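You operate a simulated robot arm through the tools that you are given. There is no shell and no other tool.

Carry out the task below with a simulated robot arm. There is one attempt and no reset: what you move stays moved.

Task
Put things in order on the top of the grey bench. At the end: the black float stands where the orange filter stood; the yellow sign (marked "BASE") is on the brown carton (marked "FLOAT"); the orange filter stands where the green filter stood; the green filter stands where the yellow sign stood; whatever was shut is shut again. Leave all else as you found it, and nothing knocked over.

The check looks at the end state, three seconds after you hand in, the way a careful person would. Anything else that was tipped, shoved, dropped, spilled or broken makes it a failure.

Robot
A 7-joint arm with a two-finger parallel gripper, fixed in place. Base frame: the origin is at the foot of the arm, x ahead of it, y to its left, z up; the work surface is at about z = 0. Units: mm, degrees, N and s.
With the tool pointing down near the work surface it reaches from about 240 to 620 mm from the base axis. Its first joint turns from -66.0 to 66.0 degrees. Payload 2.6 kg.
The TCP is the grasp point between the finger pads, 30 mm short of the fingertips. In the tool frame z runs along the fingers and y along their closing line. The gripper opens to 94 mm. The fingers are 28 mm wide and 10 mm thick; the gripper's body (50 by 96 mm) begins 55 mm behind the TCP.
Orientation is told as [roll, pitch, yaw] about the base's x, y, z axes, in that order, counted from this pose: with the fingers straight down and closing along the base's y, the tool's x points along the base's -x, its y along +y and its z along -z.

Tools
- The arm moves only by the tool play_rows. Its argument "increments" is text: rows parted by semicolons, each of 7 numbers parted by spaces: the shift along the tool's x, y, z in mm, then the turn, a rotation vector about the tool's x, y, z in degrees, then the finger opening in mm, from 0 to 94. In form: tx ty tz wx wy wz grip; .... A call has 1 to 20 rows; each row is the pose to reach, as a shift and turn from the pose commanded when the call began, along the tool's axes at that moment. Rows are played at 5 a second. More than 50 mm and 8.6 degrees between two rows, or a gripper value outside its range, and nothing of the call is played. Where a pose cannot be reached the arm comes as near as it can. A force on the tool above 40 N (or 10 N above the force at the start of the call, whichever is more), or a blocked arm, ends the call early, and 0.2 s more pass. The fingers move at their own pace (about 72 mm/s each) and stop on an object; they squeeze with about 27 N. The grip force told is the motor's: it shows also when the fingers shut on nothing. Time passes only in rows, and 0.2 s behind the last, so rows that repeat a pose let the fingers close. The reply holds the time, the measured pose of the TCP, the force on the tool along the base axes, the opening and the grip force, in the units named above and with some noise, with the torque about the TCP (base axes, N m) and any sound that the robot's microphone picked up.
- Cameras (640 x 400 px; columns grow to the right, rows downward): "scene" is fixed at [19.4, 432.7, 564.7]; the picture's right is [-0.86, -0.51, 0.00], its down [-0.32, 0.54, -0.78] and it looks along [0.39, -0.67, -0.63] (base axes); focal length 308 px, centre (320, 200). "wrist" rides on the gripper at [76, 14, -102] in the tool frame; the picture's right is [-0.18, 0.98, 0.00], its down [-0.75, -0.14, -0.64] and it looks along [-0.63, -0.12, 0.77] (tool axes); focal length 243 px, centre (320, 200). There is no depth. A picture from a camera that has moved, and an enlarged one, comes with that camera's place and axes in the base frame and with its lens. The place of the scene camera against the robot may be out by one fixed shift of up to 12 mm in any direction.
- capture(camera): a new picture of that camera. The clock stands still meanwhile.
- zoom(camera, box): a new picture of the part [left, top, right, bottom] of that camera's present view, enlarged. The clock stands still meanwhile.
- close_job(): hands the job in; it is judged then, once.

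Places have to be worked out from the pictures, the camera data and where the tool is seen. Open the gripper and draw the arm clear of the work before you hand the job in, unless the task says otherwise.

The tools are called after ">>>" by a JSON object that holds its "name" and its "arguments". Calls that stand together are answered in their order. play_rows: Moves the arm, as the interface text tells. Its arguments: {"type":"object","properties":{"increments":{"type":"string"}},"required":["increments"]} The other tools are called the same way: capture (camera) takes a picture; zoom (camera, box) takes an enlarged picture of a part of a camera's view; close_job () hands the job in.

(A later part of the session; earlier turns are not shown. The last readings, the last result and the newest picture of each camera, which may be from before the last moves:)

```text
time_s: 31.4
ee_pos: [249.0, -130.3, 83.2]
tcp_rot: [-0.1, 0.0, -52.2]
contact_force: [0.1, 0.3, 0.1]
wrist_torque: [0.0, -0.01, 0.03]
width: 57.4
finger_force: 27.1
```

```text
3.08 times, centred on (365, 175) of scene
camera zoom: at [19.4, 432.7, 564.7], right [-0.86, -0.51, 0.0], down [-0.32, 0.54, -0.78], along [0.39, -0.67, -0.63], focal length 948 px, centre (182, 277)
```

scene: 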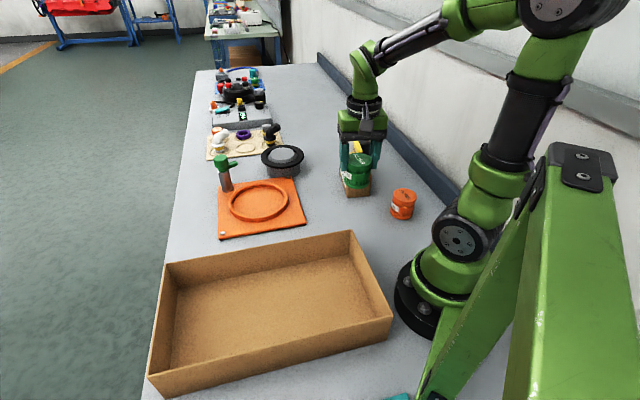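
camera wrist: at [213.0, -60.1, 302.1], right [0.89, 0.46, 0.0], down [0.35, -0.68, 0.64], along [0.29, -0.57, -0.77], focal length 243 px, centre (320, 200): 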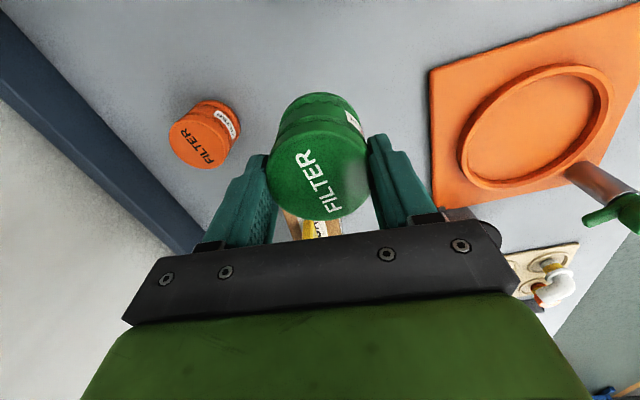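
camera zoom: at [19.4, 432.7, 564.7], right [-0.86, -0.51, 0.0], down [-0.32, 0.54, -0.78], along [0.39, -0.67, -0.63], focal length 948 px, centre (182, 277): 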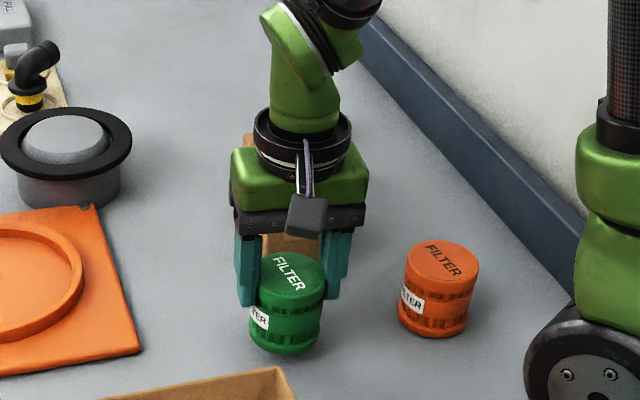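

Still no contact; I lower in 1 mm steps until the bench is felt.

>>> {"name": "play_rows", "arguments": {"increments": "0 0 1 0 0 0 40; 0 0 2 0 0 0 40; 0 0 2 0 0 0 40"}}

```text
time_s: 32.2
ee_pos: [249.8, -130.0, 83.6]
tcp_rot: [0.0, 0.0, -52.1]
contact_force: [-0.5, 0.5, 0.1]
wrist_torque: [-0.01, -0.04, 0.0]
width: 56.9
finger_force: 27.4
```

No contact yet; 2 mm more.

>>> {"name": "play_rows", "arguments": {"increments": "0 0 1 0 0 0 40; 0 0 2 0 0 0 40; 0 0 2 0 0 0 40"}}

```text
time_s: 33.0
ee_pos: [249.9, -129.7, 79.7]
tcp_rot: [-0.1, 0.1, -52.2]
contact_force: [0.3, 0.0, -1.7]
wrist_torque: [-0.01, -0.04, 0.0]
width: 57.2
finger_force: 27.1
```

No contact yet; 2 mm more.

>>> {"name": "play_rows", "arguments": {"increments": "0 0 1 0 0 0 40; 0 0 2 0 0 0 40; 0 0 2 0 0 0 40"}}

>>> {"name": "zoom", "arguments": {"camera": "scene", "box": [330, 170, 410, 250]}}

>>> {"name": "capture", "arguments": {"camera": "wrist"}}

```text
time_s: 33.8
ee_pos: [249.7, -128.9, 78.6]
tcp_rot: [0.0, -0.1, -52.2]
contact_force: [0.5, -0.8, -1.0]
wrist_torque: [0.03, -0.03, -0.03]
width: 57.1
finger_force: 27.1
```

```text
5.00 times, centred on (370, 210) of scene
camera zoom: at [19.4, 432.7, 564.7], right [-0.86, -0.51, 0.0], down [-0.32, 0.54, -0.78], along [0.39, -0.67, -0.63], focal length 1541 px, centre (70, 150)
```

zoom: 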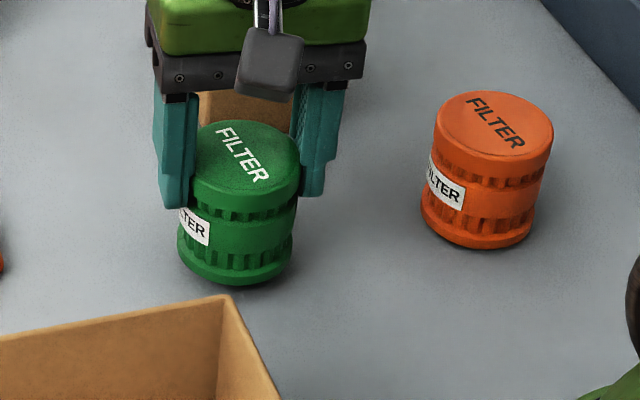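

```text
taken
camera wrist: at [215.1, -61.1, 180.2], right [0.89, 0.46, 0.0], down [0.35, -0.68, 0.64], along [0.29, -0.57, -0.77], focal length 243 px, centre (320, 200)
```

wrist: 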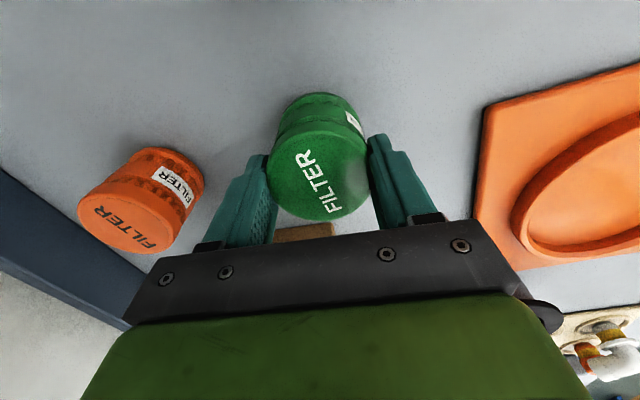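

The foot is nearly on the bench; no contact force yet. I continue down 2 mm at a time.

>>> {"name": "play_rows", "arguments": {"increments": "0 0 1 0 0 0 40; 0 0 2 0 0 0 40; 0 0 2 0 0 0 40"}}

```text
time_s: 34.6
ee_pos: [248.5, -129.9, 75.6]
tcp_rot: [-0.1, -0.1, -52.2]
contact_force: [0.4, 0.4, -0.5]
wrist_torque: [0.0, 0.0, 0.01]
width: 57.3
finger_force: 27.4
```

Still free; 2 mm more.

>>> {"name": "play_rows", "arguments": {"increments": "0 0 1 0 0 0 40; 0 0 2 0 0 0 40; 0 0 2 0 0 0 40"}}

```text
time_s: 35.4
ee_pos: [249.1, -130.1, 74.1]
tcp_rot: [0.0, 0.0, -52.1]
contact_force: [0.3, -0.5, -1.0]
wrist_torque: [0.01, 0.02, -0.02]
width: 57.3
finger_force: 27.6
```

I check how far the foot is from the bench.

>>> {"name": "zoom", "arguments": {"camera": "scene", "box": [330, 170, 410, 250]}}

>>> {"name": "zoom", "arguments": {"camera": "wrist", "box": [230, 70, 430, 250]}}

```text
5.00 times, centred on (370, 210) of scene
camera zoom: at [19.4, 432.7, 564.7], right [-0.86, -0.51, 0.0], down [-0.32, 0.54, -0.78], along [0.39, -0.67, -0.63], focal length 1541 px, centre (70, 150)
```

zoom: 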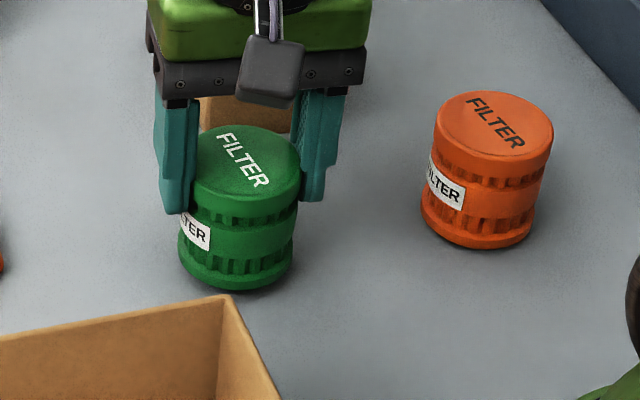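

```text
2.22 times, centred on (330, 160) of wrist
camera zoom: at [214.7, -61.7, 176.6], right [0.89, 0.46, 0.0], down [0.35, -0.68, 0.64], along [0.29, -0.57, -0.77], focal length 539 px, centre (298, 289)
```

zoom: 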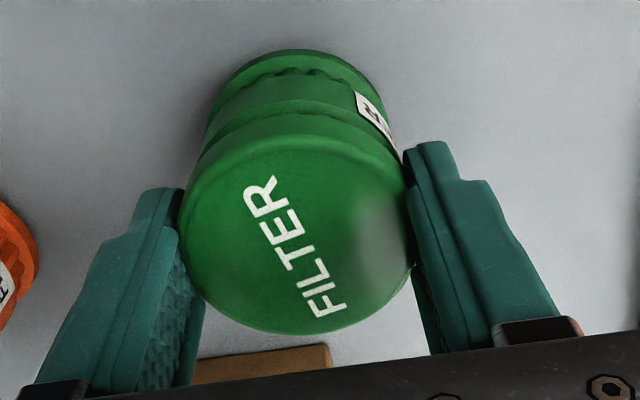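

The foot's picture row is within about 1 px (≈3 mm) of its original. I go 2 mm further.

>>> {"name": "play_rows", "arguments": {"increments": "0 0 1 0 0 0 40; 0 0 2 0 0 0 40; 0 0 2 0 0 0 40"}}

```text
time_s: 36.2
ee_pos: [250.4, -130.4, 71.8]
tcp_rot: [0.0, 0.1, -52.2]
contact_force: [-0.1, -0.3, -0.4]
wrist_torque: [-0.02, 0.0, -0.02]
width: 57.4
finger_force: 27.3
```

Still free; another 2 mm.

>>> {"name": "play_rows", "arguments": {"increments": "0 0 1 0 0 0 40; 0 0 2 0 0 0 40; 0 0 2 0 0 0 40"}}

```text
time_s: 37.0
ee_pos: [249.4, -130.3, 70.6]
tcp_rot: [-0.1, 0.0, -52.2]
contact_force: [-0.1, -0.3, -0.3]
wrist_torque: [0.03, -0.03, 0.01]
width: 57.1
finger_force: 26.9
```

I check the pictures again to see whether it stands on the bench.

>>> {"name": "zoom", "arguments": {"camera": "scene", "box": [330, 170, 410, 250]}}

>>> {"name": "zoom", "arguments": {"camera": "wrist", "box": [230, 70, 430, 250]}}

```text
5.00 times, centred on (370, 210) of scene
camera zoom: at [19.4, 432.7, 564.7], right [-0.86, -0.51, 0.0], down [-0.32, 0.54, -0.78], along [0.39, -0.67, -0.63], focal length 1541 px, centre (70, 150)
```

zoom: 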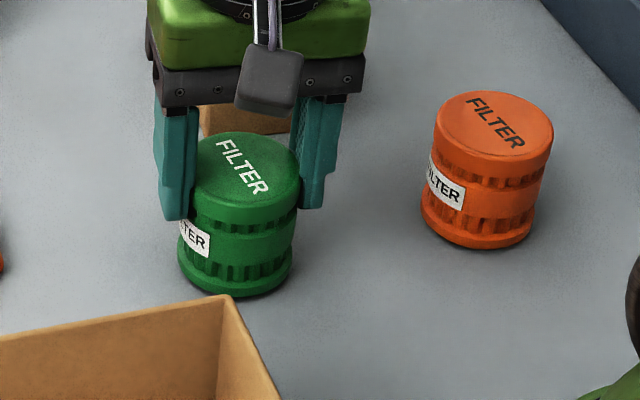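

```text
2.22 times, centred on (330, 160) of wrist
camera zoom: at [214.6, -61.3, 172.4], right [0.89, 0.46, 0.0], down [0.35, -0.68, 0.64], along [0.29, -0.57, -0.77], focal length 539 px, centre (298, 289)
```

zoom: 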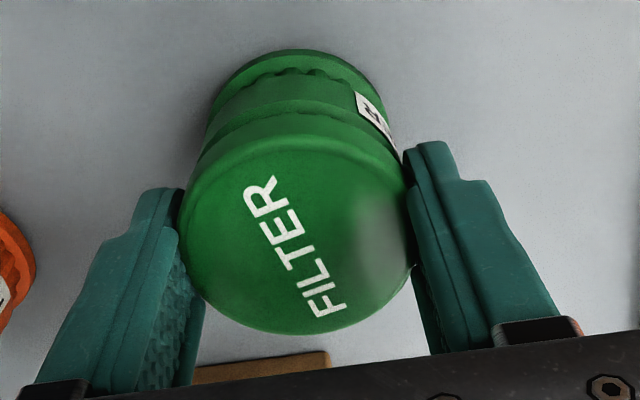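

It is within a millimetre or two of standing. One more millimetre at a time.

>>> {"name": "play_rows", "arguments": {"increments": "0 0 1 0 0 0 40; 0 0 1.5 0 0 0 40; 0 0 1.5 0 0 0 40"}}

```text
time_s: 37.8
ee_pos: [249.0, -130.1, 69.2]
tcp_rot: [0.1, -0.1, -52.2]
contact_force: [0.4, 0.6, 14.8]
wrist_torque: [0.11, 0.09, -0.02]
width: 57.4
finger_force: 26.7
```

Contact at TCP z≈69 (15 N): the filter stands. Its cap top is only ~4 mm below the TCP. I open slightly, go down 13 mm so pads cover cap and middle band but not the base ring, and regrip.

>>> {"name": "play_rows", "arguments": {"increments": "0 0 -1 0 0 0 40; 0 0 -1 0 0 0 62; 0 0 -1 0 0 0 74; 0 0 -1 0 0 0 74; 0 0 5 0 0 0 74; 0 0 13 0 0 0 74; 0 0 13 0 0 0 74; 0 0 13 0 0 0 60; 0 0 13 0 0 0 45; 0 0 13 0 0 0 40; 0 0 13 0 0 0 40; 0 0 13 0 0 0 40"}}

>>> {"name": "zoom", "arguments": {"camera": "wrist", "box": [230, 70, 430, 250]}}

>>> {"name": "zoom", "arguments": {"camera": "scene", "box": [330, 170, 410, 250]}}

```text
time_s: 40.4
ee_pos: [248.1, -129.9, 57.6]
tcp_rot: [0.0, 0.1, -52.2]
contact_force: [-0.3, -0.4, 0.1]
wrist_torque: [0.03, 0.02, 0.0]
width: 58.4
finger_force: 27.3
```

```text
2.22 times, centred on (330, 160) of wrist
camera zoom: at [213.1, -61.2, 158.7], right [0.89, 0.46, 0.0], down [0.35, -0.68, 0.64], along [0.29, -0.57, -0.77], focal length 539 px, centre (298, 289)
```

zoom: 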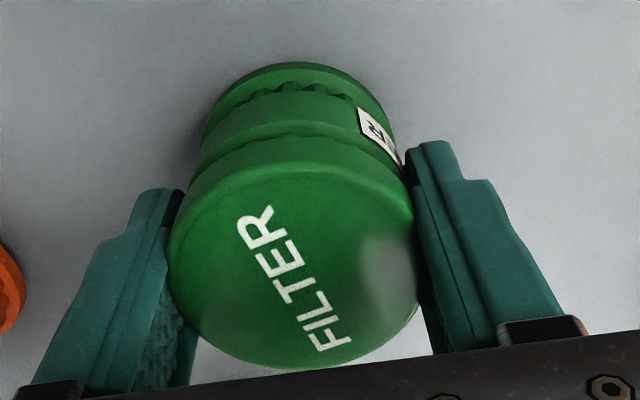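

```text
5.00 times, centred on (370, 210) of scene
camera zoom: at [19.4, 432.7, 564.7], right [-0.86, -0.51, 0.0], down [-0.32, 0.54, -0.78], along [0.39, -0.67, -0.63], focal length 1541 px, centre (70, 150)
```

zoom: 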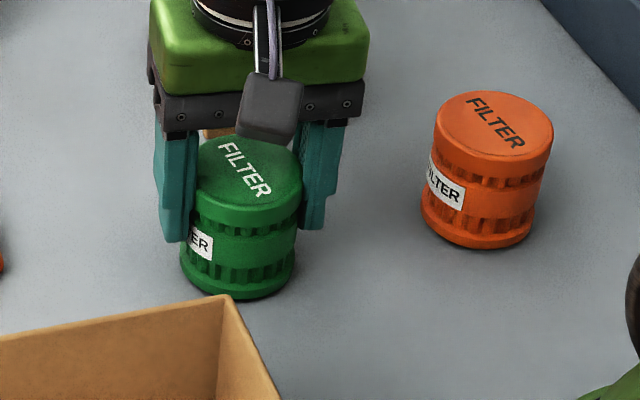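

Regripped at 58.4 mm. I lift gently 10 mm and check for slip.

>>> {"name": "play_rows", "arguments": {"increments": "0 0 -1 0 0 0 40; 0 0 -2.5 0 0 0 40; 0 0 -4.5 0 0 0 40; 0 0 -7 0 0 0 40; 0 0 -9 0 0 0 40; 0 0 -10 0 0 0 40; 0 0 -10 0 0 0 40"}}

>>> {"name": "zoom", "arguments": {"camera": "wrist", "box": [230, 70, 430, 250]}}

>>> {"name": "zoom", "arguments": {"camera": "scene", "box": [330, 170, 410, 250]}}

```text
time_s: 42.0
ee_pos: [249.6, -130.0, 65.4]
tcp_rot: [0.0, 0.0, -52.2]
contact_force: [0.4, 0.5, -0.1]
wrist_torque: [0.0, -0.01, 0.01]
width: 58.2
finger_force: 27.4
```

```text
2.22 times, centred on (330, 160) of wrist
camera zoom: at [214.8, -61.9, 168.1], right [0.89, 0.46, 0.0], down [0.35, -0.68, 0.64], along [0.29, -0.57, -0.77], focal length 539 px, centre (298, 289)
```

zoom: 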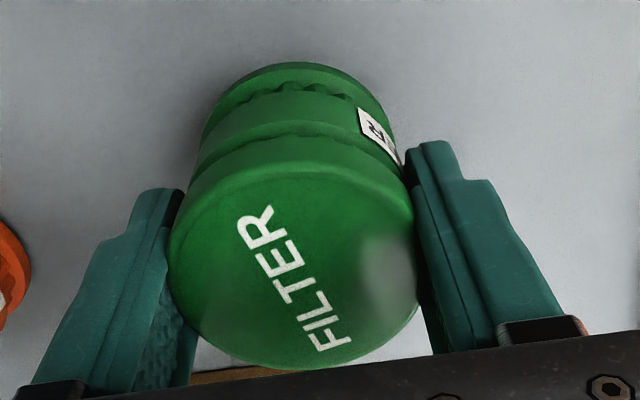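

```text
5.00 times, centred on (370, 210) of scene
camera zoom: at [19.4, 432.7, 564.7], right [-0.86, -0.51, 0.0], down [-0.32, 0.54, -0.78], along [0.39, -0.67, -0.63], focal length 1541 px, centre (70, 150)
```

zoom: 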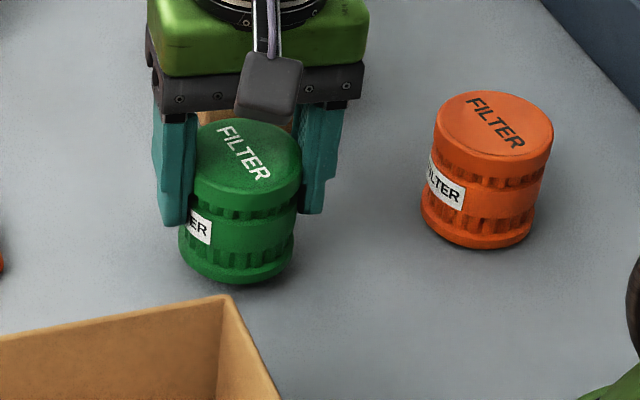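

No slip after 10 mm. I continue to lift smoothly by about 60 mm and check again.

>>> {"name": "play_rows", "arguments": {"increments": "0 0 -2 0 0 0 40; 0 0 -6 0 0 0 40; 0 0 -12 0 0 0 40; 0 0 -20 0 0 0 40; 0 0 -29 0 0 0 40; 0 0 -38 0 0 0 40; 0 0 -46 0 0 0 40; 0 0 -53 0 0 0 40; 0 0 -58 0 0 0 40; 0 0 -60 0 0 0 40; 0 0 -60 0 0 0 40"}}

>>> {"name": "zoom", "arguments": {"camera": "wrist", "box": [230, 70, 430, 250]}}

```text
time_s: 44.4
ee_pos: [248.9, -129.7, 125.5]
tcp_rot: [-0.1, 0.0, -52.2]
contact_force: [-0.7, -0.6, -0.2]
wrist_torque: [0.03, 0.0, 0.0]
width: 58.3
finger_force: 27.2
```

```text
2.22 times, centred on (330, 160) of wrist
camera zoom: at [214.3, -62.1, 227.9], right [0.89, 0.46, 0.0], down [0.35, -0.68, 0.64], along [0.29, -0.57, -0.77], focal length 539 px, centre (298, 289)
```

zoom: 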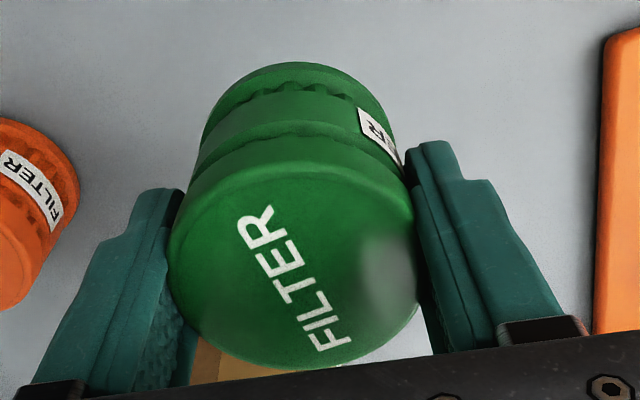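

No slip. I lift another 50 mm, gently.

>>> {"name": "play_rows", "arguments": {"increments": "0 0 -2 0 0 0 40; 0 0 -7 0 0 0 40; 0 0 -14 0 0 0 40; 0 0 -23 0 0 0 40; 0 0 -32 0 0 0 40; 0 0 -41 0 0 0 40; 0 0 -47 0 0 0 40; 0 0 -50 0 0 0 40; 0 0 -50 0 0 0 40"}}

>>> {"name": "zoom", "arguments": {"camera": "wrist", "box": [230, 70, 430, 250]}}

>>> {"name": "capture", "arguments": {"camera": "scene"}}

```text
time_s: 46.4
ee_pos: [250.7, -127.8, 175.9]
tcp_rot: [0.1, 0.0, -52.1]
contact_force: [0.1, 0.5, -1.1]
wrist_torque: [-0.01, 0.0, 0.0]
width: 58.4
finger_force: 26.9
```

```text
2.22 times, centred on (330, 160) of wrist
camera zoom: at [215.5, -59.9, 278.6], right [0.89, 0.46, 0.0], down [0.35, -0.68, 0.64], along [0.29, -0.57, -0.77], focal length 539 px, centre (298, 289)
```

zoom: 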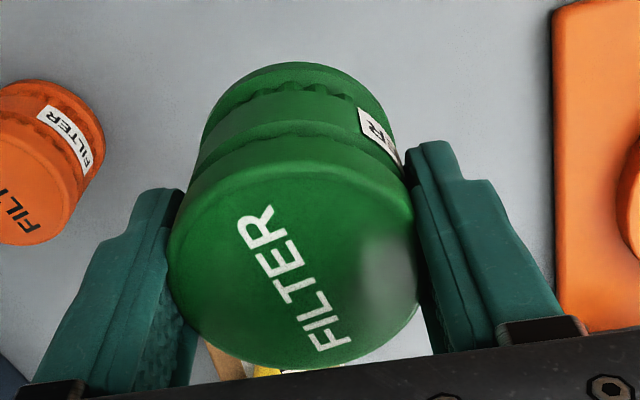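

```text
taken
```

scene: 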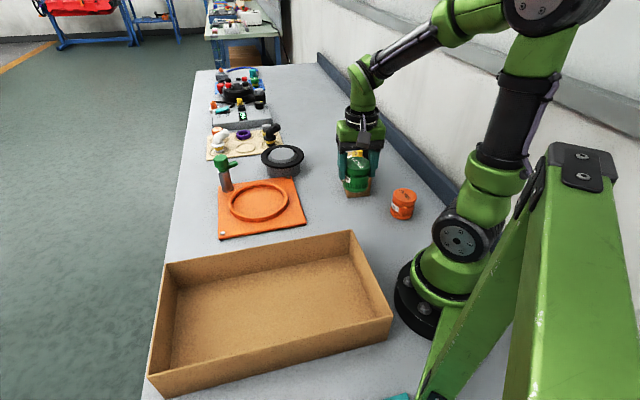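

Held firmly. I now carry it smoothly across to above the sign's old place (337, 208).

>>> {"name": "play_rows", "arguments": {"increments": "2.6 3.3 0 0 0 0 40; 8.5 11.1 0 0 0 0 40; 18.1 23.5 0 0 0 0 40; 30.9 40.1 0 0 0 0 40; 45.8 59.4 0 0 0 0 40; 61.8 80.2 0 0 0 0 40; 77.8 100.9 0 0 0 0 40; 93.8 121.6 0 0 0 0 40; 109.8 142.3 0 0 0 0 40; 125.8 163.1 0 0 0 0 40; 141.8 183.8 0 0 0 0 40; 157.8 204.5 0 0 0 0 40; 172.7 223.9 0 0 0 0 40; 185.5 240.5 0 0 0 0 40; 196.1 254.3 0 0 0 0 40; 204.7 265.3 0 0 0 0 40; 210 272.3 0 0 0 0 40; 213.2 276.4 0 0 0 0 40; 213.2 276.4 0 0 0 0 40"}}

>>> {"name": "capture", "arguments": {"camera": "wrist"}}

>>> {"name": "capture", "arguments": {"camera": "scene"}}

```text
time_s: 50.4
ee_pos: [337.5, 207.8, 176.6]
tcp_rot: [0.0, 0.0, -52.1]
contact_force: [0.1, 0.1, -0.9]
wrist_torque: [0.01, 0.0, -0.02]
width: 58.3
finger_force: 26.9
```

```text
taken
camera wrist: at [303.1, 276.3, 278.0], right [0.89, 0.46, 0.0], down [0.35, -0.68, 0.64], along [0.29, -0.57, -0.77], focal length 243 px, centre (320, 200)
```

wrist: 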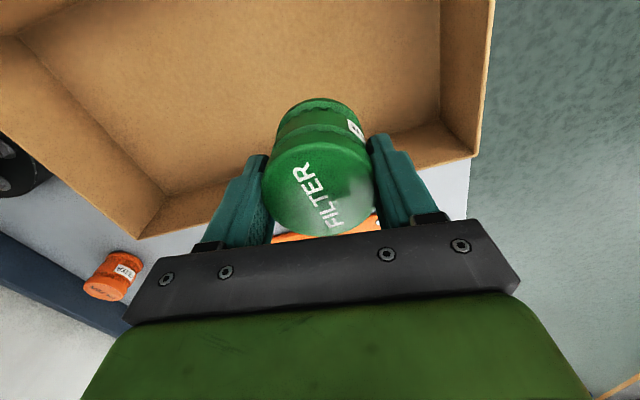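

```text
taken
```

scene: 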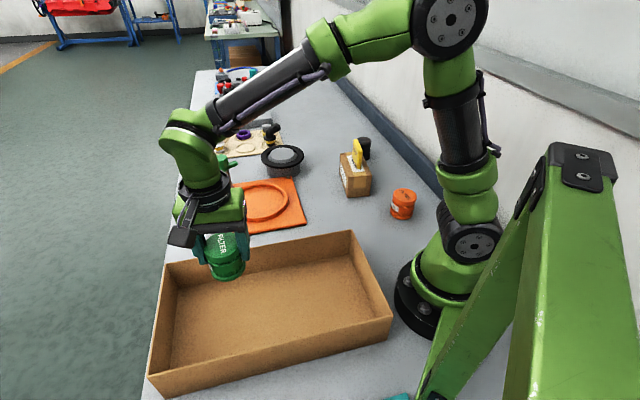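

The filter is centred over (337.5, 208). I lower it smoothly into the tray to about 6–8 mm above the floor.

>>> {"name": "play_rows", "arguments": {"increments": "0 0 2 0 0 0 40; 0 0 7 0 0 0 40; 0 0 15 0 0 0 40; 0 0 25 0 0 0 40; 0 0 37 0 0 0 40; 0 0 49 0 0 0 40; 0 0 61 0 0 0 40; 0 0 73 0 0 0 40; 0 0 84 0 0 0 40; 0 0 94 0 0 0 40; 0 0 102 0 0 0 40; 0 0 107 0 0 0 40; 0 0 109 0 0 0 40; 0 0 109 0 0 0 40"}}

>>> {"name": "capture", "arguments": {"camera": "wrist"}}

>>> {"name": "zoom", "arguments": {"camera": "scene", "box": [170, 210, 310, 330]}}

```text
time_s: 53.4
ee_pos: [336.3, 206.5, 67.7]
tcp_rot: [0.0, -0.1, -52.1]
contact_force: [0.2, -0.4, -0.7]
wrist_torque: [0.0, -0.04, -0.02]
width: 58.2
finger_force: 27.3
```

```text
taken
camera wrist: at [302.9, 275.6, 169.2], right [0.89, 0.46, 0.0], down [0.35, -0.68, 0.64], along [0.29, -0.57, -0.77], focal length 243 px, centre (320, 200)
```

wrist: 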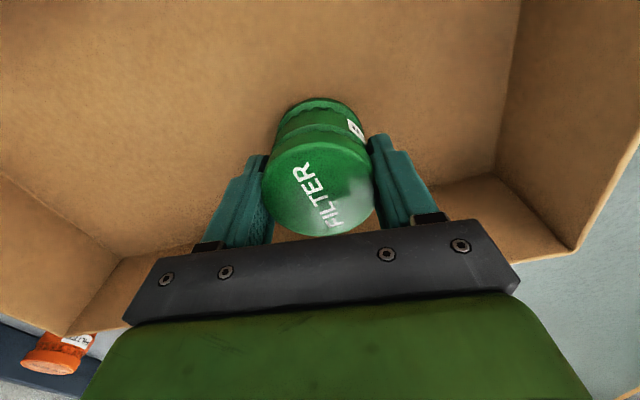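

```text
3.33 times, centred on (240, 270) of scene
camera zoom: at [19.4, 432.7, 564.7], right [-0.86, -0.51, 0.0], down [-0.32, 0.54, -0.78], along [0.39, -0.67, -0.63], focal length 1027 px, centre (587, -33)
```

zoom: 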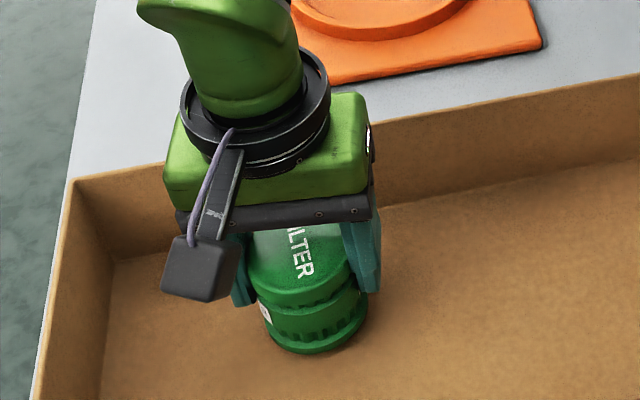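

Over the floor at TCP z≈67. I lower 5 mm and read.

>>> {"name": "play_rows", "arguments": {"increments": "0 0 2 0 0 0 40; 0 0 4 0 0 0 40; 0 0 5 0 0 0 40; 0 0 5 0 0 0 40"}}

```text
time_s: 54.4
ee_pos: [338.5, 207.2, 63.1]
tcp_rot: [0.0, 0.0, -52.2]
contact_force: [-0.4, -1.2, 5.4]
wrist_torque: [-0.03, 0.09, 0.01]
width: 58.6
finger_force: 27.4
```

First touch (5 N) at z≈62.5. I go 0.7 mm further to confirm.

>>> {"name": "play_rows", "arguments": {"increments": "0 0 0.7 0 0 0 40; 0 0 0.7 0 0 0 40"}}

```text
time_s: 55.0
ee_pos: [337.8, 208.1, 62.0]
tcp_rot: [0.1, 0.0, -52.4]
contact_force: [-2.4, -3.5, 15.4]
wrist_torque: [-0.12, 0.18, -0.02]
width: 58.3
finger_force: 26.6
```

Standing on the tray floor. I ease 1 mm up and open the fingers gradually.

>>> {"name": "play_rows", "arguments": {"increments": "0 0 -0.8 0 0 0 40; 0 0 -0.8 0 0 0 57; 0 0 -0.8 0 0 0 62; 0 0 -0.8 0 0 0 72; 0 0 -0.8 0 0 0 84; 0 0 -0.8 0 0 0 84"}}

>>> {"name": "capture", "arguments": {"camera": "wrist"}}

>>> {"name": "zoom", "arguments": {"camera": "scene", "box": [170, 210, 310, 330]}}

```text
time_s: 56.4
ee_pos: [336.0, 207.4, 61.6]
tcp_rot: [0.0, 0.0, -52.2]
contact_force: [0.4, 0.3, 0.7]
wrist_torque: [0.02, -0.02, -0.04]
width: 84.3
finger_force: 0.1
```

```text
taken
camera wrist: at [302.0, 275.8, 164.1], right [0.89, 0.46, 0.0], down [0.35, -0.68, 0.64], along [0.29, -0.57, -0.77], focal length 243 px, centre (320, 200)
```

wrist: 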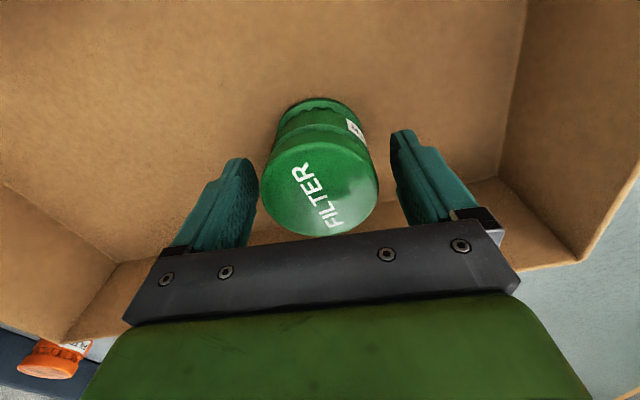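

```text
3.33 times, centred on (240, 270) of scene
camera zoom: at [19.4, 432.7, 564.7], right [-0.86, -0.51, 0.0], down [-0.32, 0.54, -0.78], along [0.39, -0.67, -0.63], focal length 1027 px, centre (587, -33)
```

zoom: 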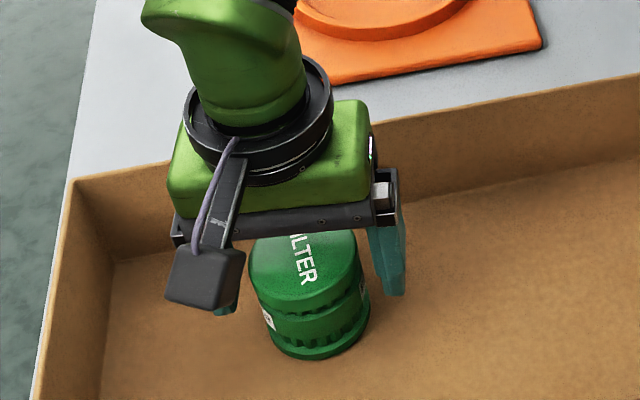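

The green filter stands free in the tray. I lift straight up and travel around to view the orange filter.

>>> {"name": "play_rows", "arguments": {"increments": "0 0 -12 0 0 0 84; 0 0 -40 0 0 0 84; 0 0 -80 0 0 0 84; 0 0 -120 0 0 0 94; 0 0 -155 0 0 0 94; -29.4 -29.6 -160 0 0 0 94; -58.8 -59.3 -160 0 0 0 94; -88.2 -88.9 -160 0 0 0 94; -117.6 -118.6 -160 0 0 0 94; -147 -148.2 -160 0 0 0 94; -162 -187.7 -160 0 0 0 94; -177 -227 -160 0 0 0 94; -192 -266.6 -160 0 0 0 94; -207 -306 -160 0 0 0 94; -221.8 -345.5 -160 0 0 0 94; -221.8 -345.5 -160 0 0 0 94; -221.8 -345.5 -160 0 0 0 94"}}

>>> {"name": "capture", "arguments": {"camera": "wrist"}}

>>> {"name": "capture", "arguments": {"camera": "scene"}}

```text
time_s: 60.0
ee_pos: [201.1, -180.0, 221.6]
tcp_rot: [0.0, 0.1, -52.3]
contact_force: [0.6, 0.7, -0.2]
wrist_torque: [-0.03, 0.0, -0.01]
width: 93.9
finger_force: 0.1
```

```text
taken
camera wrist: at [165.4, -111.6, 323.5], right [0.89, 0.46, 0.0], down [0.35, -0.68, 0.64], along [0.29, -0.57, -0.77], focal length 243 px, centre (320, 200)
```

wrist: 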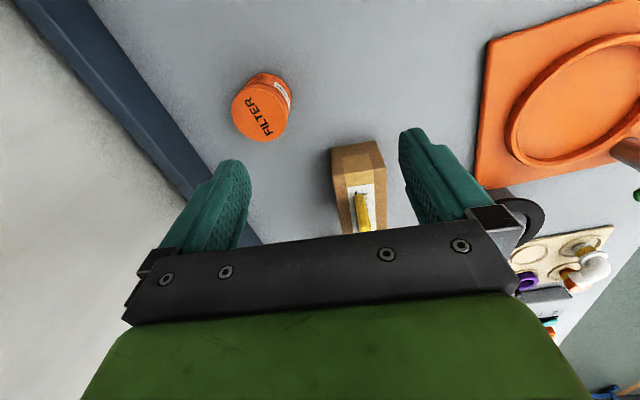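

```text
taken
```

scene: 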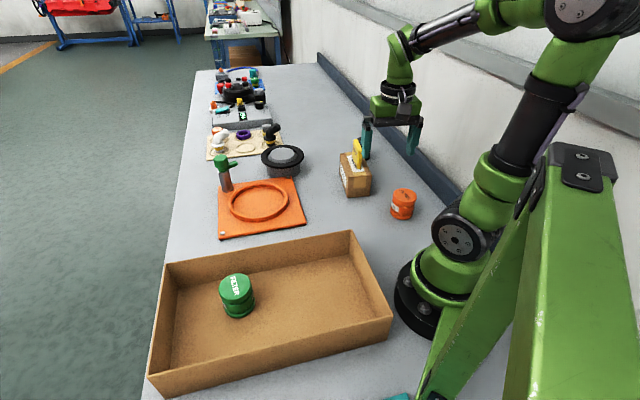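

The green filter stands in the tray where the sign was. Now I zoom on the orange filter.

>>> {"name": "zoom", "arguments": {"camera": "wrist", "box": [200, 50, 320, 160]}}

>>> {"name": "zoom", "arguments": {"camera": "scene", "box": [190, 250, 290, 340]}}

```text
3.64 times, centred on (260, 105) of wrist
camera zoom: at [165.4, -111.6, 323.5], right [0.89, 0.46, 0.0], down [0.35, -0.68, 0.64], along [0.29, -0.57, -0.77], focal length 882 px, centre (538, 546)
```

zoom: 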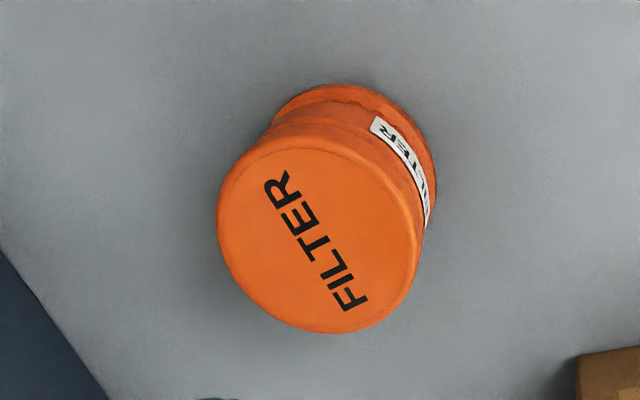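

```text
4.44 times, centred on (240, 295) of scene
camera zoom: at [19.4, 432.7, 564.7], right [-0.86, -0.51, 0.0], down [-0.32, 0.54, -0.78], along [0.39, -0.67, -0.63], focal length 1370 px, centre (676, -222)
```

zoom: 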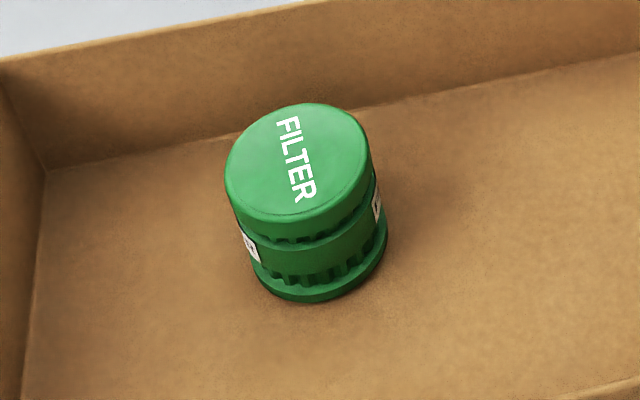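

Orange filter's centre works out to about (152, −230). I move over it and descend to z≈130 for a check view.

>>> {"name": "play_rows", "arguments": {"increments": "-3 -23 0 0 0 0 94; -6 -46 0 0 0 0 94; -9.5 -69.3 0 0 0 0 94; -9.5 -69.3 30 0 0 0 94; -9.5 -69.3 60 0 0 0 94; -9.5 -69.3 90 0 0 0 94; -9.5 -69.3 90 0 0 0 94; -9.5 -69.3 90 0 0 0 94"}}

>>> {"name": "capture", "arguments": {"camera": "wrist"}}

>>> {"name": "zoom", "arguments": {"camera": "wrist", "box": [250, 50, 390, 180]}}

>>> {"name": "capture", "arguments": {"camera": "scene"}}

```text
time_s: 61.8
ee_pos: [151.5, -229.5, 130.1]
tcp_rot: [0.0, 0.0, -52.1]
contact_force: [-0.6, -0.2, 0.3]
wrist_torque: [0.01, 0.02, -0.01]
width: 94.0
finger_force: 0.0
```

```text
taken
camera wrist: at [116.9, -160.5, 233.0], right [0.89, 0.46, 0.0], down [0.35, -0.68, 0.64], along [0.29, -0.57, -0.77], focal length 243 px, centre (320, 200)
```

wrist: 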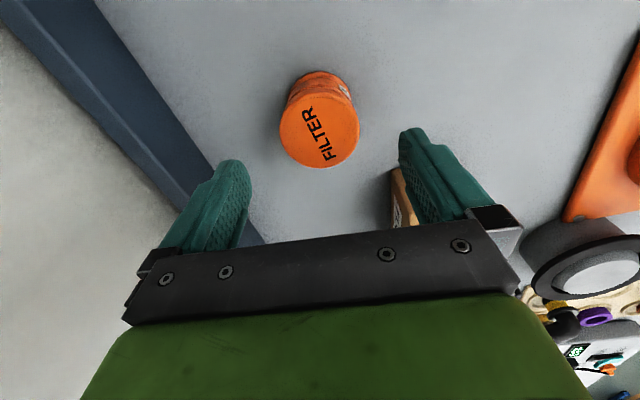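

```text
3.08 times, centred on (320, 115) of wrist
camera zoom: at [116.9, -160.5, 233.0], right [0.89, 0.46, 0.0], down [0.35, -0.68, 0.64], along [0.29, -0.57, -0.77], focal length 746 px, centre (320, 462)
```

zoom: 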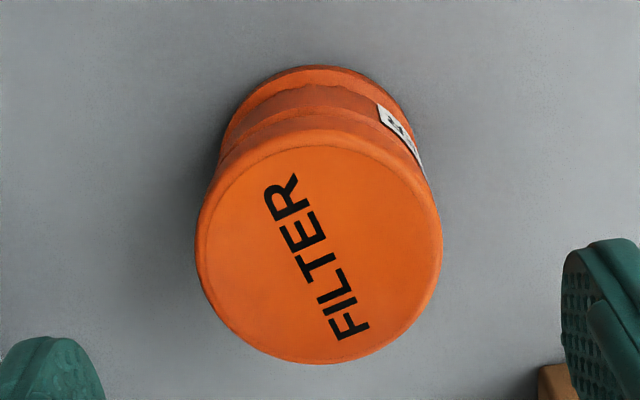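

```text
taken
```

scene: 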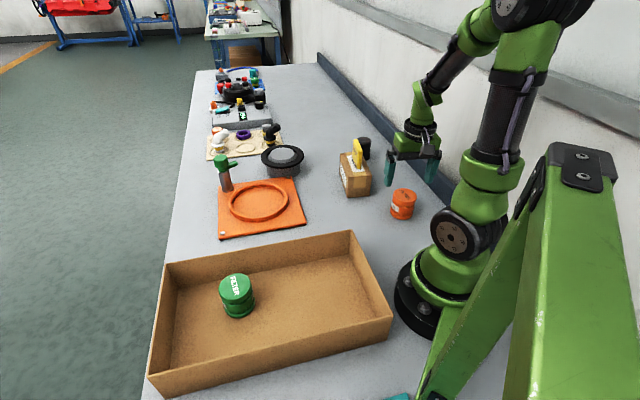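

The orange filter is centred under the TCP within about 1 mm, at (151.5, −229.5). I descend to z≈57 as with the good grip on the green one.

>>> {"name": "play_rows", "arguments": {"increments": "0 -0.5 15 0 0 0 94; 0 -0.8 32 0 0 0 94; 0 -0.8 50 0 0 0 94; 0 -0.8 64 0 0 0 94; 0 -0.8 73.5 0 0 0 94; 0 -0.8 73.5 0 0 0 94; 0 -0.8 73.5 0 0 0 94"}}

>>> {"name": "capture", "arguments": {"camera": "wrist"}}

>>> {"name": "zoom", "arguments": {"camera": "scene", "box": [340, 130, 460, 240]}}

```text
time_s: 63.4
ee_pos: [149.4, -228.8, 57.8]
tcp_rot: [0.0, -0.1, -52.2]
contact_force: [-0.2, 0.5, -0.2]
wrist_torque: [0.0, 0.02, 0.02]
width: 94.3
finger_force: 0.0
```

```text
taken
camera wrist: at [114.7, -160.4, 159.7], right [0.89, 0.46, 0.0], down [0.35, -0.68, 0.64], along [0.29, -0.57, -0.77], focal length 243 px, centre (320, 200)
```

wrist: 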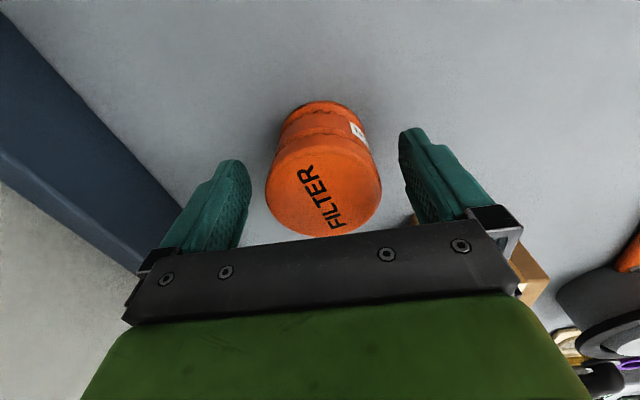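

```text
3.64 times, centred on (400, 185) of scene
camera zoom: at [19.4, 432.7, 564.7], right [-0.86, -0.51, 0.0], down [-0.32, 0.54, -0.78], along [0.39, -0.67, -0.63], focal length 1121 px, centre (29, 254)
```

zoom: 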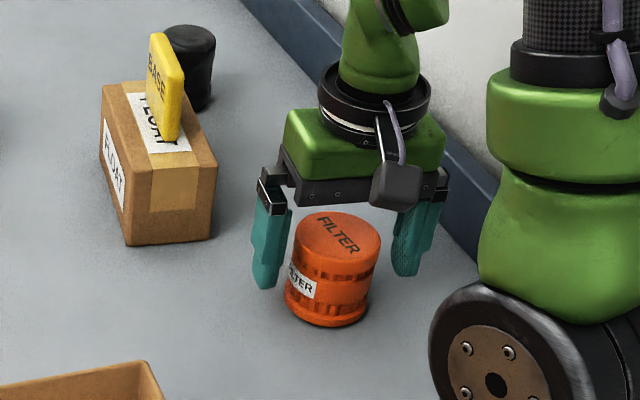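

The filter is about 1 mm off in the closing direction. I correct and close on it.

>>> {"name": "play_rows", "arguments": {"increments": "-1 1 0 0 0 0 94; -1 1 0 0 0 0 80; -1 1 0 0 0 0 65; -1 1 0 0 0 0 50; -1 1 0 0 0 0 40; -1 1 0 0 0 0 40; -1 1 0 0 0 0 40"}}

>>> {"name": "zoom", "arguments": {"camera": "wrist", "box": [230, 70, 430, 250]}}

```text
time_s: 65.0
ee_pos: [150.7, -229.3, 58.1]
tcp_rot: [0.0, 0.1, -52.2]
contact_force: [0.6, 0.0, 0.3]
wrist_torque: [-0.06, -0.04, -0.04]
width: 58.5
finger_force: 27.2
```

```text
2.22 times, centred on (330, 160) of wrist
camera zoom: at [116.5, -160.9, 160.1], right [0.89, 0.46, 0.0], down [0.35, -0.68, 0.64], along [0.29, -0.57, -0.77], focal length 539 px, centre (298, 289)
```

zoom: 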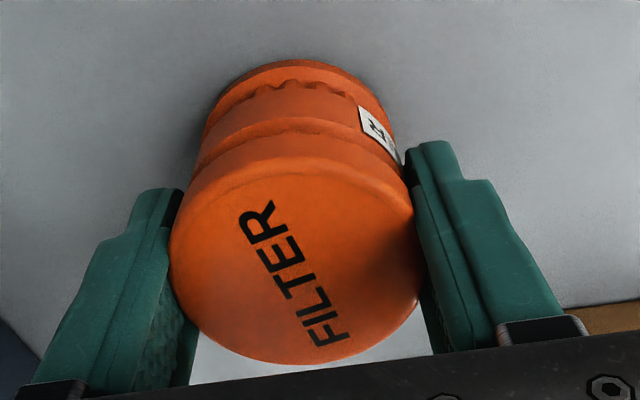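

Gripped at 58.5 mm; I note the orange place as (151.3, −229.4). I lift gently 10 mm and check for slip.

>>> {"name": "play_rows", "arguments": {"increments": "0 0 -1 0 0 0 40; 0 0 -2.5 0 0 0 40; 0 0 -4.5 0 0 0 40; 0 0 -7 0 0 0 40; 0 0 -9 0 0 0 40; 0 0 -10 0 0 0 40; 0 0 -10 0 0 0 40"}}

>>> {"name": "zoom", "arguments": {"camera": "wrist", "box": [230, 70, 430, 250]}}

```text
time_s: 66.6
ee_pos: [151.2, -228.4, 67.6]
tcp_rot: [-0.1, 0.0, -52.2]
contact_force: [0.7, 0.8, -0.1]
wrist_torque: [0.01, 0.06, 0.01]
width: 58.4
finger_force: 27.2
```

```text
2.22 times, centred on (330, 160) of wrist
camera zoom: at [116.7, -160.8, 169.6], right [0.89, 0.46, 0.0], down [0.35, -0.68, 0.64], along [0.29, -0.57, -0.77], focal length 539 px, centre (298, 289)
```

zoom: 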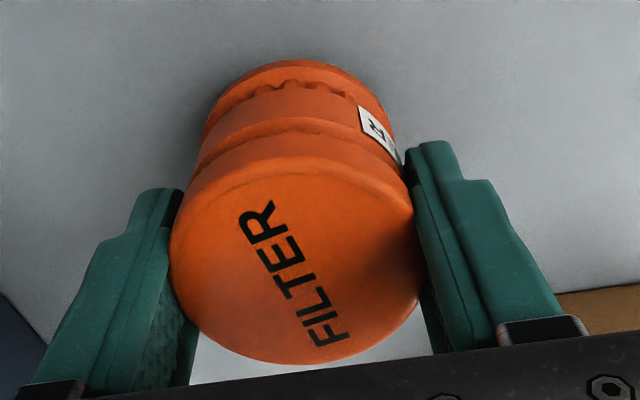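

No slip. I lift another 40 mm and carry it smoothly to the green filter's old place at about (250, −130.4).

>>> {"name": "play_rows", "arguments": {"increments": "0 0 -2 0 0 0 40; 0 0 -6 0 0 0 40; 0 0 -12 0 0 0 40; 0 0 -20 0 0 0 40; 0 0 -28 0 0 0 40; 0 0 -35 0 0 0 40; 0 0 -40 0 0 0 40; 0.3 2.8 -40 0 0 0 40; 1.2 9.7 -40 0 0 0 40; 2.6 20.8 -40 0 0 0 40; 4.5 36 -40 0 0 0 40; 6.8 54 -40 0 0 0 40; 9 72 -40 0 0 0 40; 11.3 90 -40 0 0 0 40; 13.4 106.6 -40 0 0 0 40; 15.1 120.5 -40 0 0 0 40; 16.4 130.2 -40 0 0 0 40; 17.1 135.7 -40 0 0 0 40; 17.4 138.5 -40 0 0 0 40; 17.4 138.5 -40 0 0 0 40"}}

>>> {"name": "capture", "arguments": {"camera": "wrist"}}

>>> {"name": "capture", "arguments": {"camera": "scene"}}

```text
time_s: 70.8
ee_pos: [249.8, -131.5, 108.9]
tcp_rot: [0.0, 0.0, -52.2]
contact_force: [-0.9, 0.0, -1.0]
wrist_torque: [0.02, 0.03, 0.0]
width: 58.4
finger_force: 27.6
```

```text
taken
camera wrist: at [215.9, -62.5, 210.6], right [0.89, 0.46, 0.0], down [0.35, -0.68, 0.64], along [0.29, -0.57, -0.77], focal length 243 px, centre (320, 200)
```

wrist: 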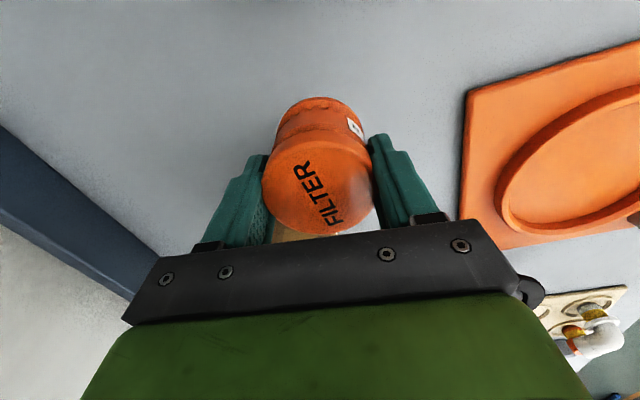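

```text
taken
```

scene: 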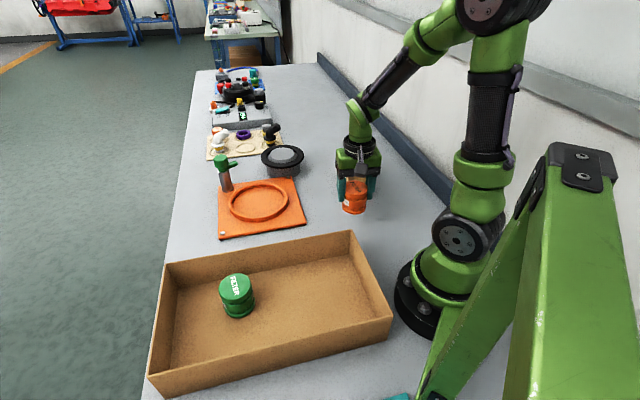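

Held without slip over (250, −131). I lower 45 mm smoothly.

>>> {"name": "play_rows", "arguments": {"increments": "0 0 2 0 0 0 40; 0 0 7 0 0 0 40; 0 0 14 0 0 0 40; 0 0 22 0 0 0 40; 0 0 30 0 0 0 40; 0 0 37 0 0 0 40; 0 0 42 0 0 0 40; 0 0 45 0 0 0 40; 0 0 45 0 0 0 40"}}

>>> {"name": "zoom", "arguments": {"camera": "scene", "box": [330, 170, 410, 250]}}

```text
time_s: 72.8
ee_pos: [249.5, -131.5, 65.0]
tcp_rot: [0.0, -0.1, -52.2]
contact_force: [-0.1, 0.2, 0.1]
wrist_torque: [0.01, -0.02, 0.02]
width: 58.4
finger_force: 26.8
```

```text
5.00 times, centred on (370, 210) of scene
camera zoom: at [19.4, 432.7, 564.7], right [-0.86, -0.51, 0.0], down [-0.32, 0.54, -0.78], along [0.39, -0.67, -0.63], focal length 1541 px, centre (70, 150)
```

zoom: 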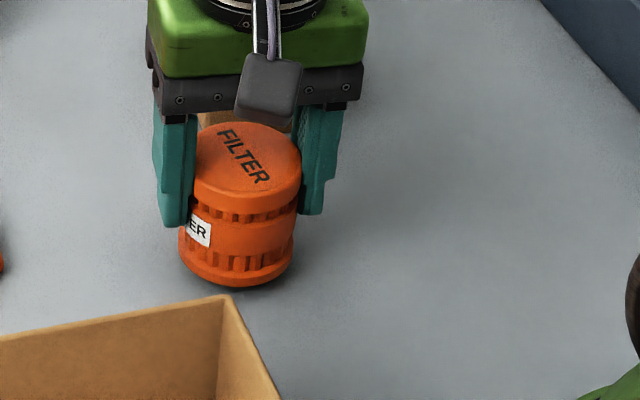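

About 7 mm above the bench. I lower 5 mm more, then feel for contact.

>>> {"name": "play_rows", "arguments": {"increments": "0.6 0.5 2 0 0 0 40; 0.6 0.5 4 0 0 0 40; 0.6 0.5 5.5 0 0 0 40; 0.6 0.5 5.5 0 0 0 40"}}

```text
time_s: 73.8
ee_pos: [250.2, -130.7, 58.4]
tcp_rot: [0.1, 0.0, -52.3]
contact_force: [-0.5, -0.7, -0.5]
wrist_torque: [-0.02, -0.01, -0.03]
width: 58.2
finger_force: 27.2
```

No contact yet; 1 mm more.

>>> {"name": "play_rows", "arguments": {"increments": "0 0 0.7 0 0 0 40; 0 0 1.2 0 0 0 40; 0 0 1.2 0 0 0 40"}}

```text
time_s: 74.6
ee_pos: [250.9, -130.1, 56.4]
tcp_rot: [0.1, -0.1, -52.3]
contact_force: [-8.0, 2.5, 26.7]
wrist_torque: [0.05, 0.2, -0.01]
width: 58.3
finger_force: 27.4
```

Standing firmly (27 N). I ease up 1.3 mm and open gradually.

>>> {"name": "play_rows", "arguments": {"increments": "0 0 -0.7 0 0 0 40; 0 0 -1.3 0 0 0 40; 0 0 -1.3 0 0 0 57; 0 0 -1.3 0 0 0 62; 0 0 -1.3 0 0 0 74; 0 0 -1.3 0 0 0 90; 0 0 -1.3 0 0 0 94; 0 0 -1.3 0 0 0 94"}}

>>> {"name": "capture", "arguments": {"camera": "wrist"}}

>>> {"name": "zoom", "arguments": {"camera": "scene", "box": [330, 170, 410, 250]}}

```text
time_s: 76.4
ee_pos: [250.5, -130.7, 57.8]
tcp_rot: [0.0, 0.0, -52.1]
contact_force: [-0.5, -0.1, 0.1]
wrist_torque: [0.02, -0.06, -0.01]
width: 93.9
finger_force: 0.0
```

```text
taken
camera wrist: at [215.9, -61.9, 160.1], right [0.89, 0.46, 0.0], down [0.35, -0.68, 0.64], along [0.29, -0.57, -0.77], focal length 243 px, centre (320, 200)
```

wrist: 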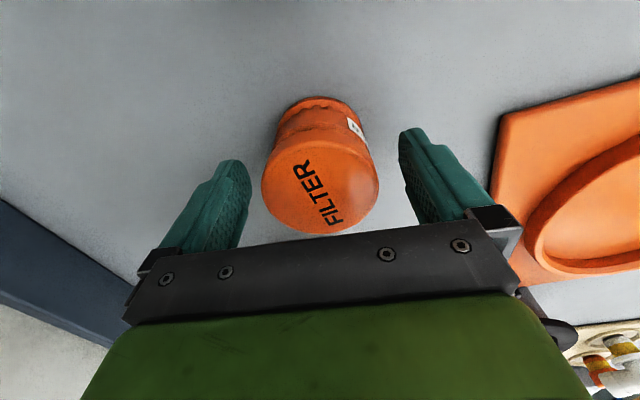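

```text
5.00 times, centred on (370, 210) of scene
camera zoom: at [19.4, 432.7, 564.7], right [-0.86, -0.51, 0.0], down [-0.32, 0.54, -0.78], along [0.39, -0.67, -0.63], focal length 1541 px, centre (70, 150)
```

zoom: 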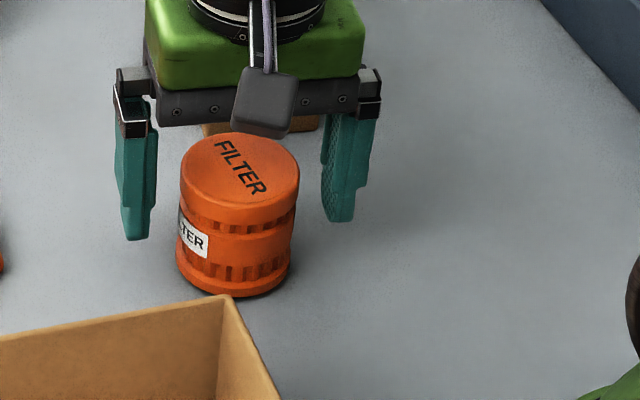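

The orange filter stands exactly in the green one's old picture place. I lift, then travel high over the carton to view the black float, turning the yaw to 0 so the camera stays away from the sign.

>>> {"name": "play_rows", "arguments": {"increments": "0 0 -10 0 0 0 94; 0 0 -35 0 0 0 94; 0 0 -75 0 0 0 94; 0 0 -115 0 0 0 94; 0 0 -150 0 0 0 94; 0 0 -165 0 0 0 94; -33.3 -13.2 -165 0 0 -5.8 94; -66.7 -26.4 -165 0 0 -11.6 94; -100 -39.6 -165 0 0 -17.4 94; -133.3 -52.8 -165 0 0 -23.2 94; -166.7 -66 -165 0 0 -29 94; -200 -79.3 -165 0 0 -34.8 94; -233.3 -92.5 -165 0 0 -40.6 94; -266.7 -105.7 -165 0 0 -46.4 94; -300 -118.9 -165 0 0 -52.2 94; -300 -118.9 -165 0 0 -52.2 94; -300 -118.9 -165 0 0 -52.2 94"}}

>>> {"name": "capture", "arguments": {"camera": "wrist"}}

>>> {"name": "capture", "arguments": {"camera": "scene"}}

```text
time_s: 80.0
ee_pos: [338.0, -439.2, 222.5]
tcp_rot: [0.0, 0.0, 0.1]
contact_force: [0.3, -0.4, -0.1]
wrist_torque: [0.01, -0.02, -0.01]
width: 94.1
finger_force: 0.0
```

```text
taken
camera wrist: at [263.1, -425.8, 323.6], right [0.18, 0.98, 0.0], down [0.75, -0.14, 0.64], along [0.63, -0.12, -0.77], focal length 243 px, centre (320, 200)
```

wrist: 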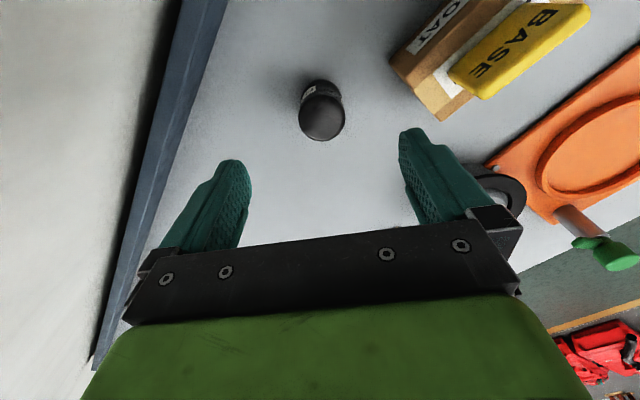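

```text
taken
```

scene: 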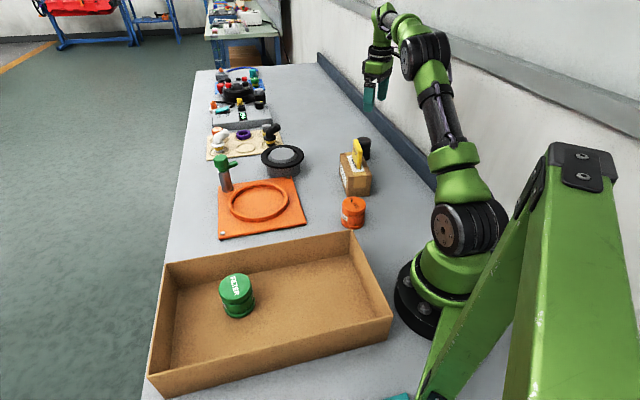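

The float is in clear view. I zoom on it and on the sign on the carton.

>>> {"name": "zoom", "arguments": {"camera": "wrist", "box": [270, 60, 380, 160]}}

>>> {"name": "zoom", "arguments": {"camera": "scene", "box": [320, 120, 400, 240]}}

```text
4.00 times, centred on (325, 110) of wrist
camera zoom: at [263.1, -425.8, 323.6], right [0.18, 0.98, 0.0], down [0.75, -0.14, 0.64], along [0.63, -0.12, -0.77], focal length 970 px, centre (300, 560)
```

zoom: 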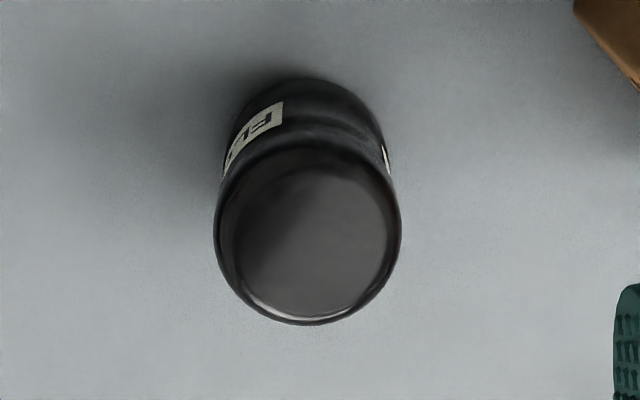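

```text
3.33 times, centred on (360, 180) of scene
camera zoom: at [19.4, 432.7, 564.7], right [-0.86, -0.51, 0.0], down [-0.32, 0.54, -0.78], along [0.39, -0.67, -0.63], focal length 1027 px, centre (187, 267)
```

zoom: 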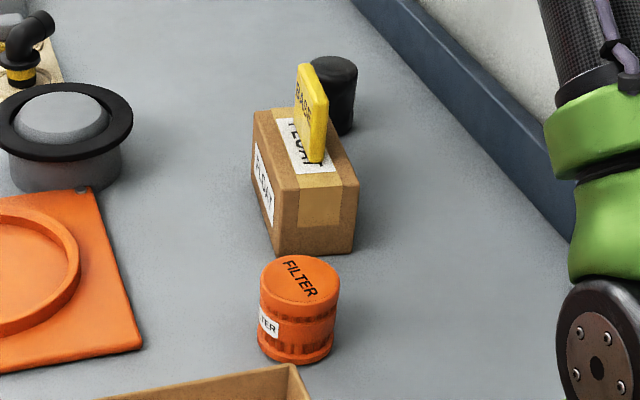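

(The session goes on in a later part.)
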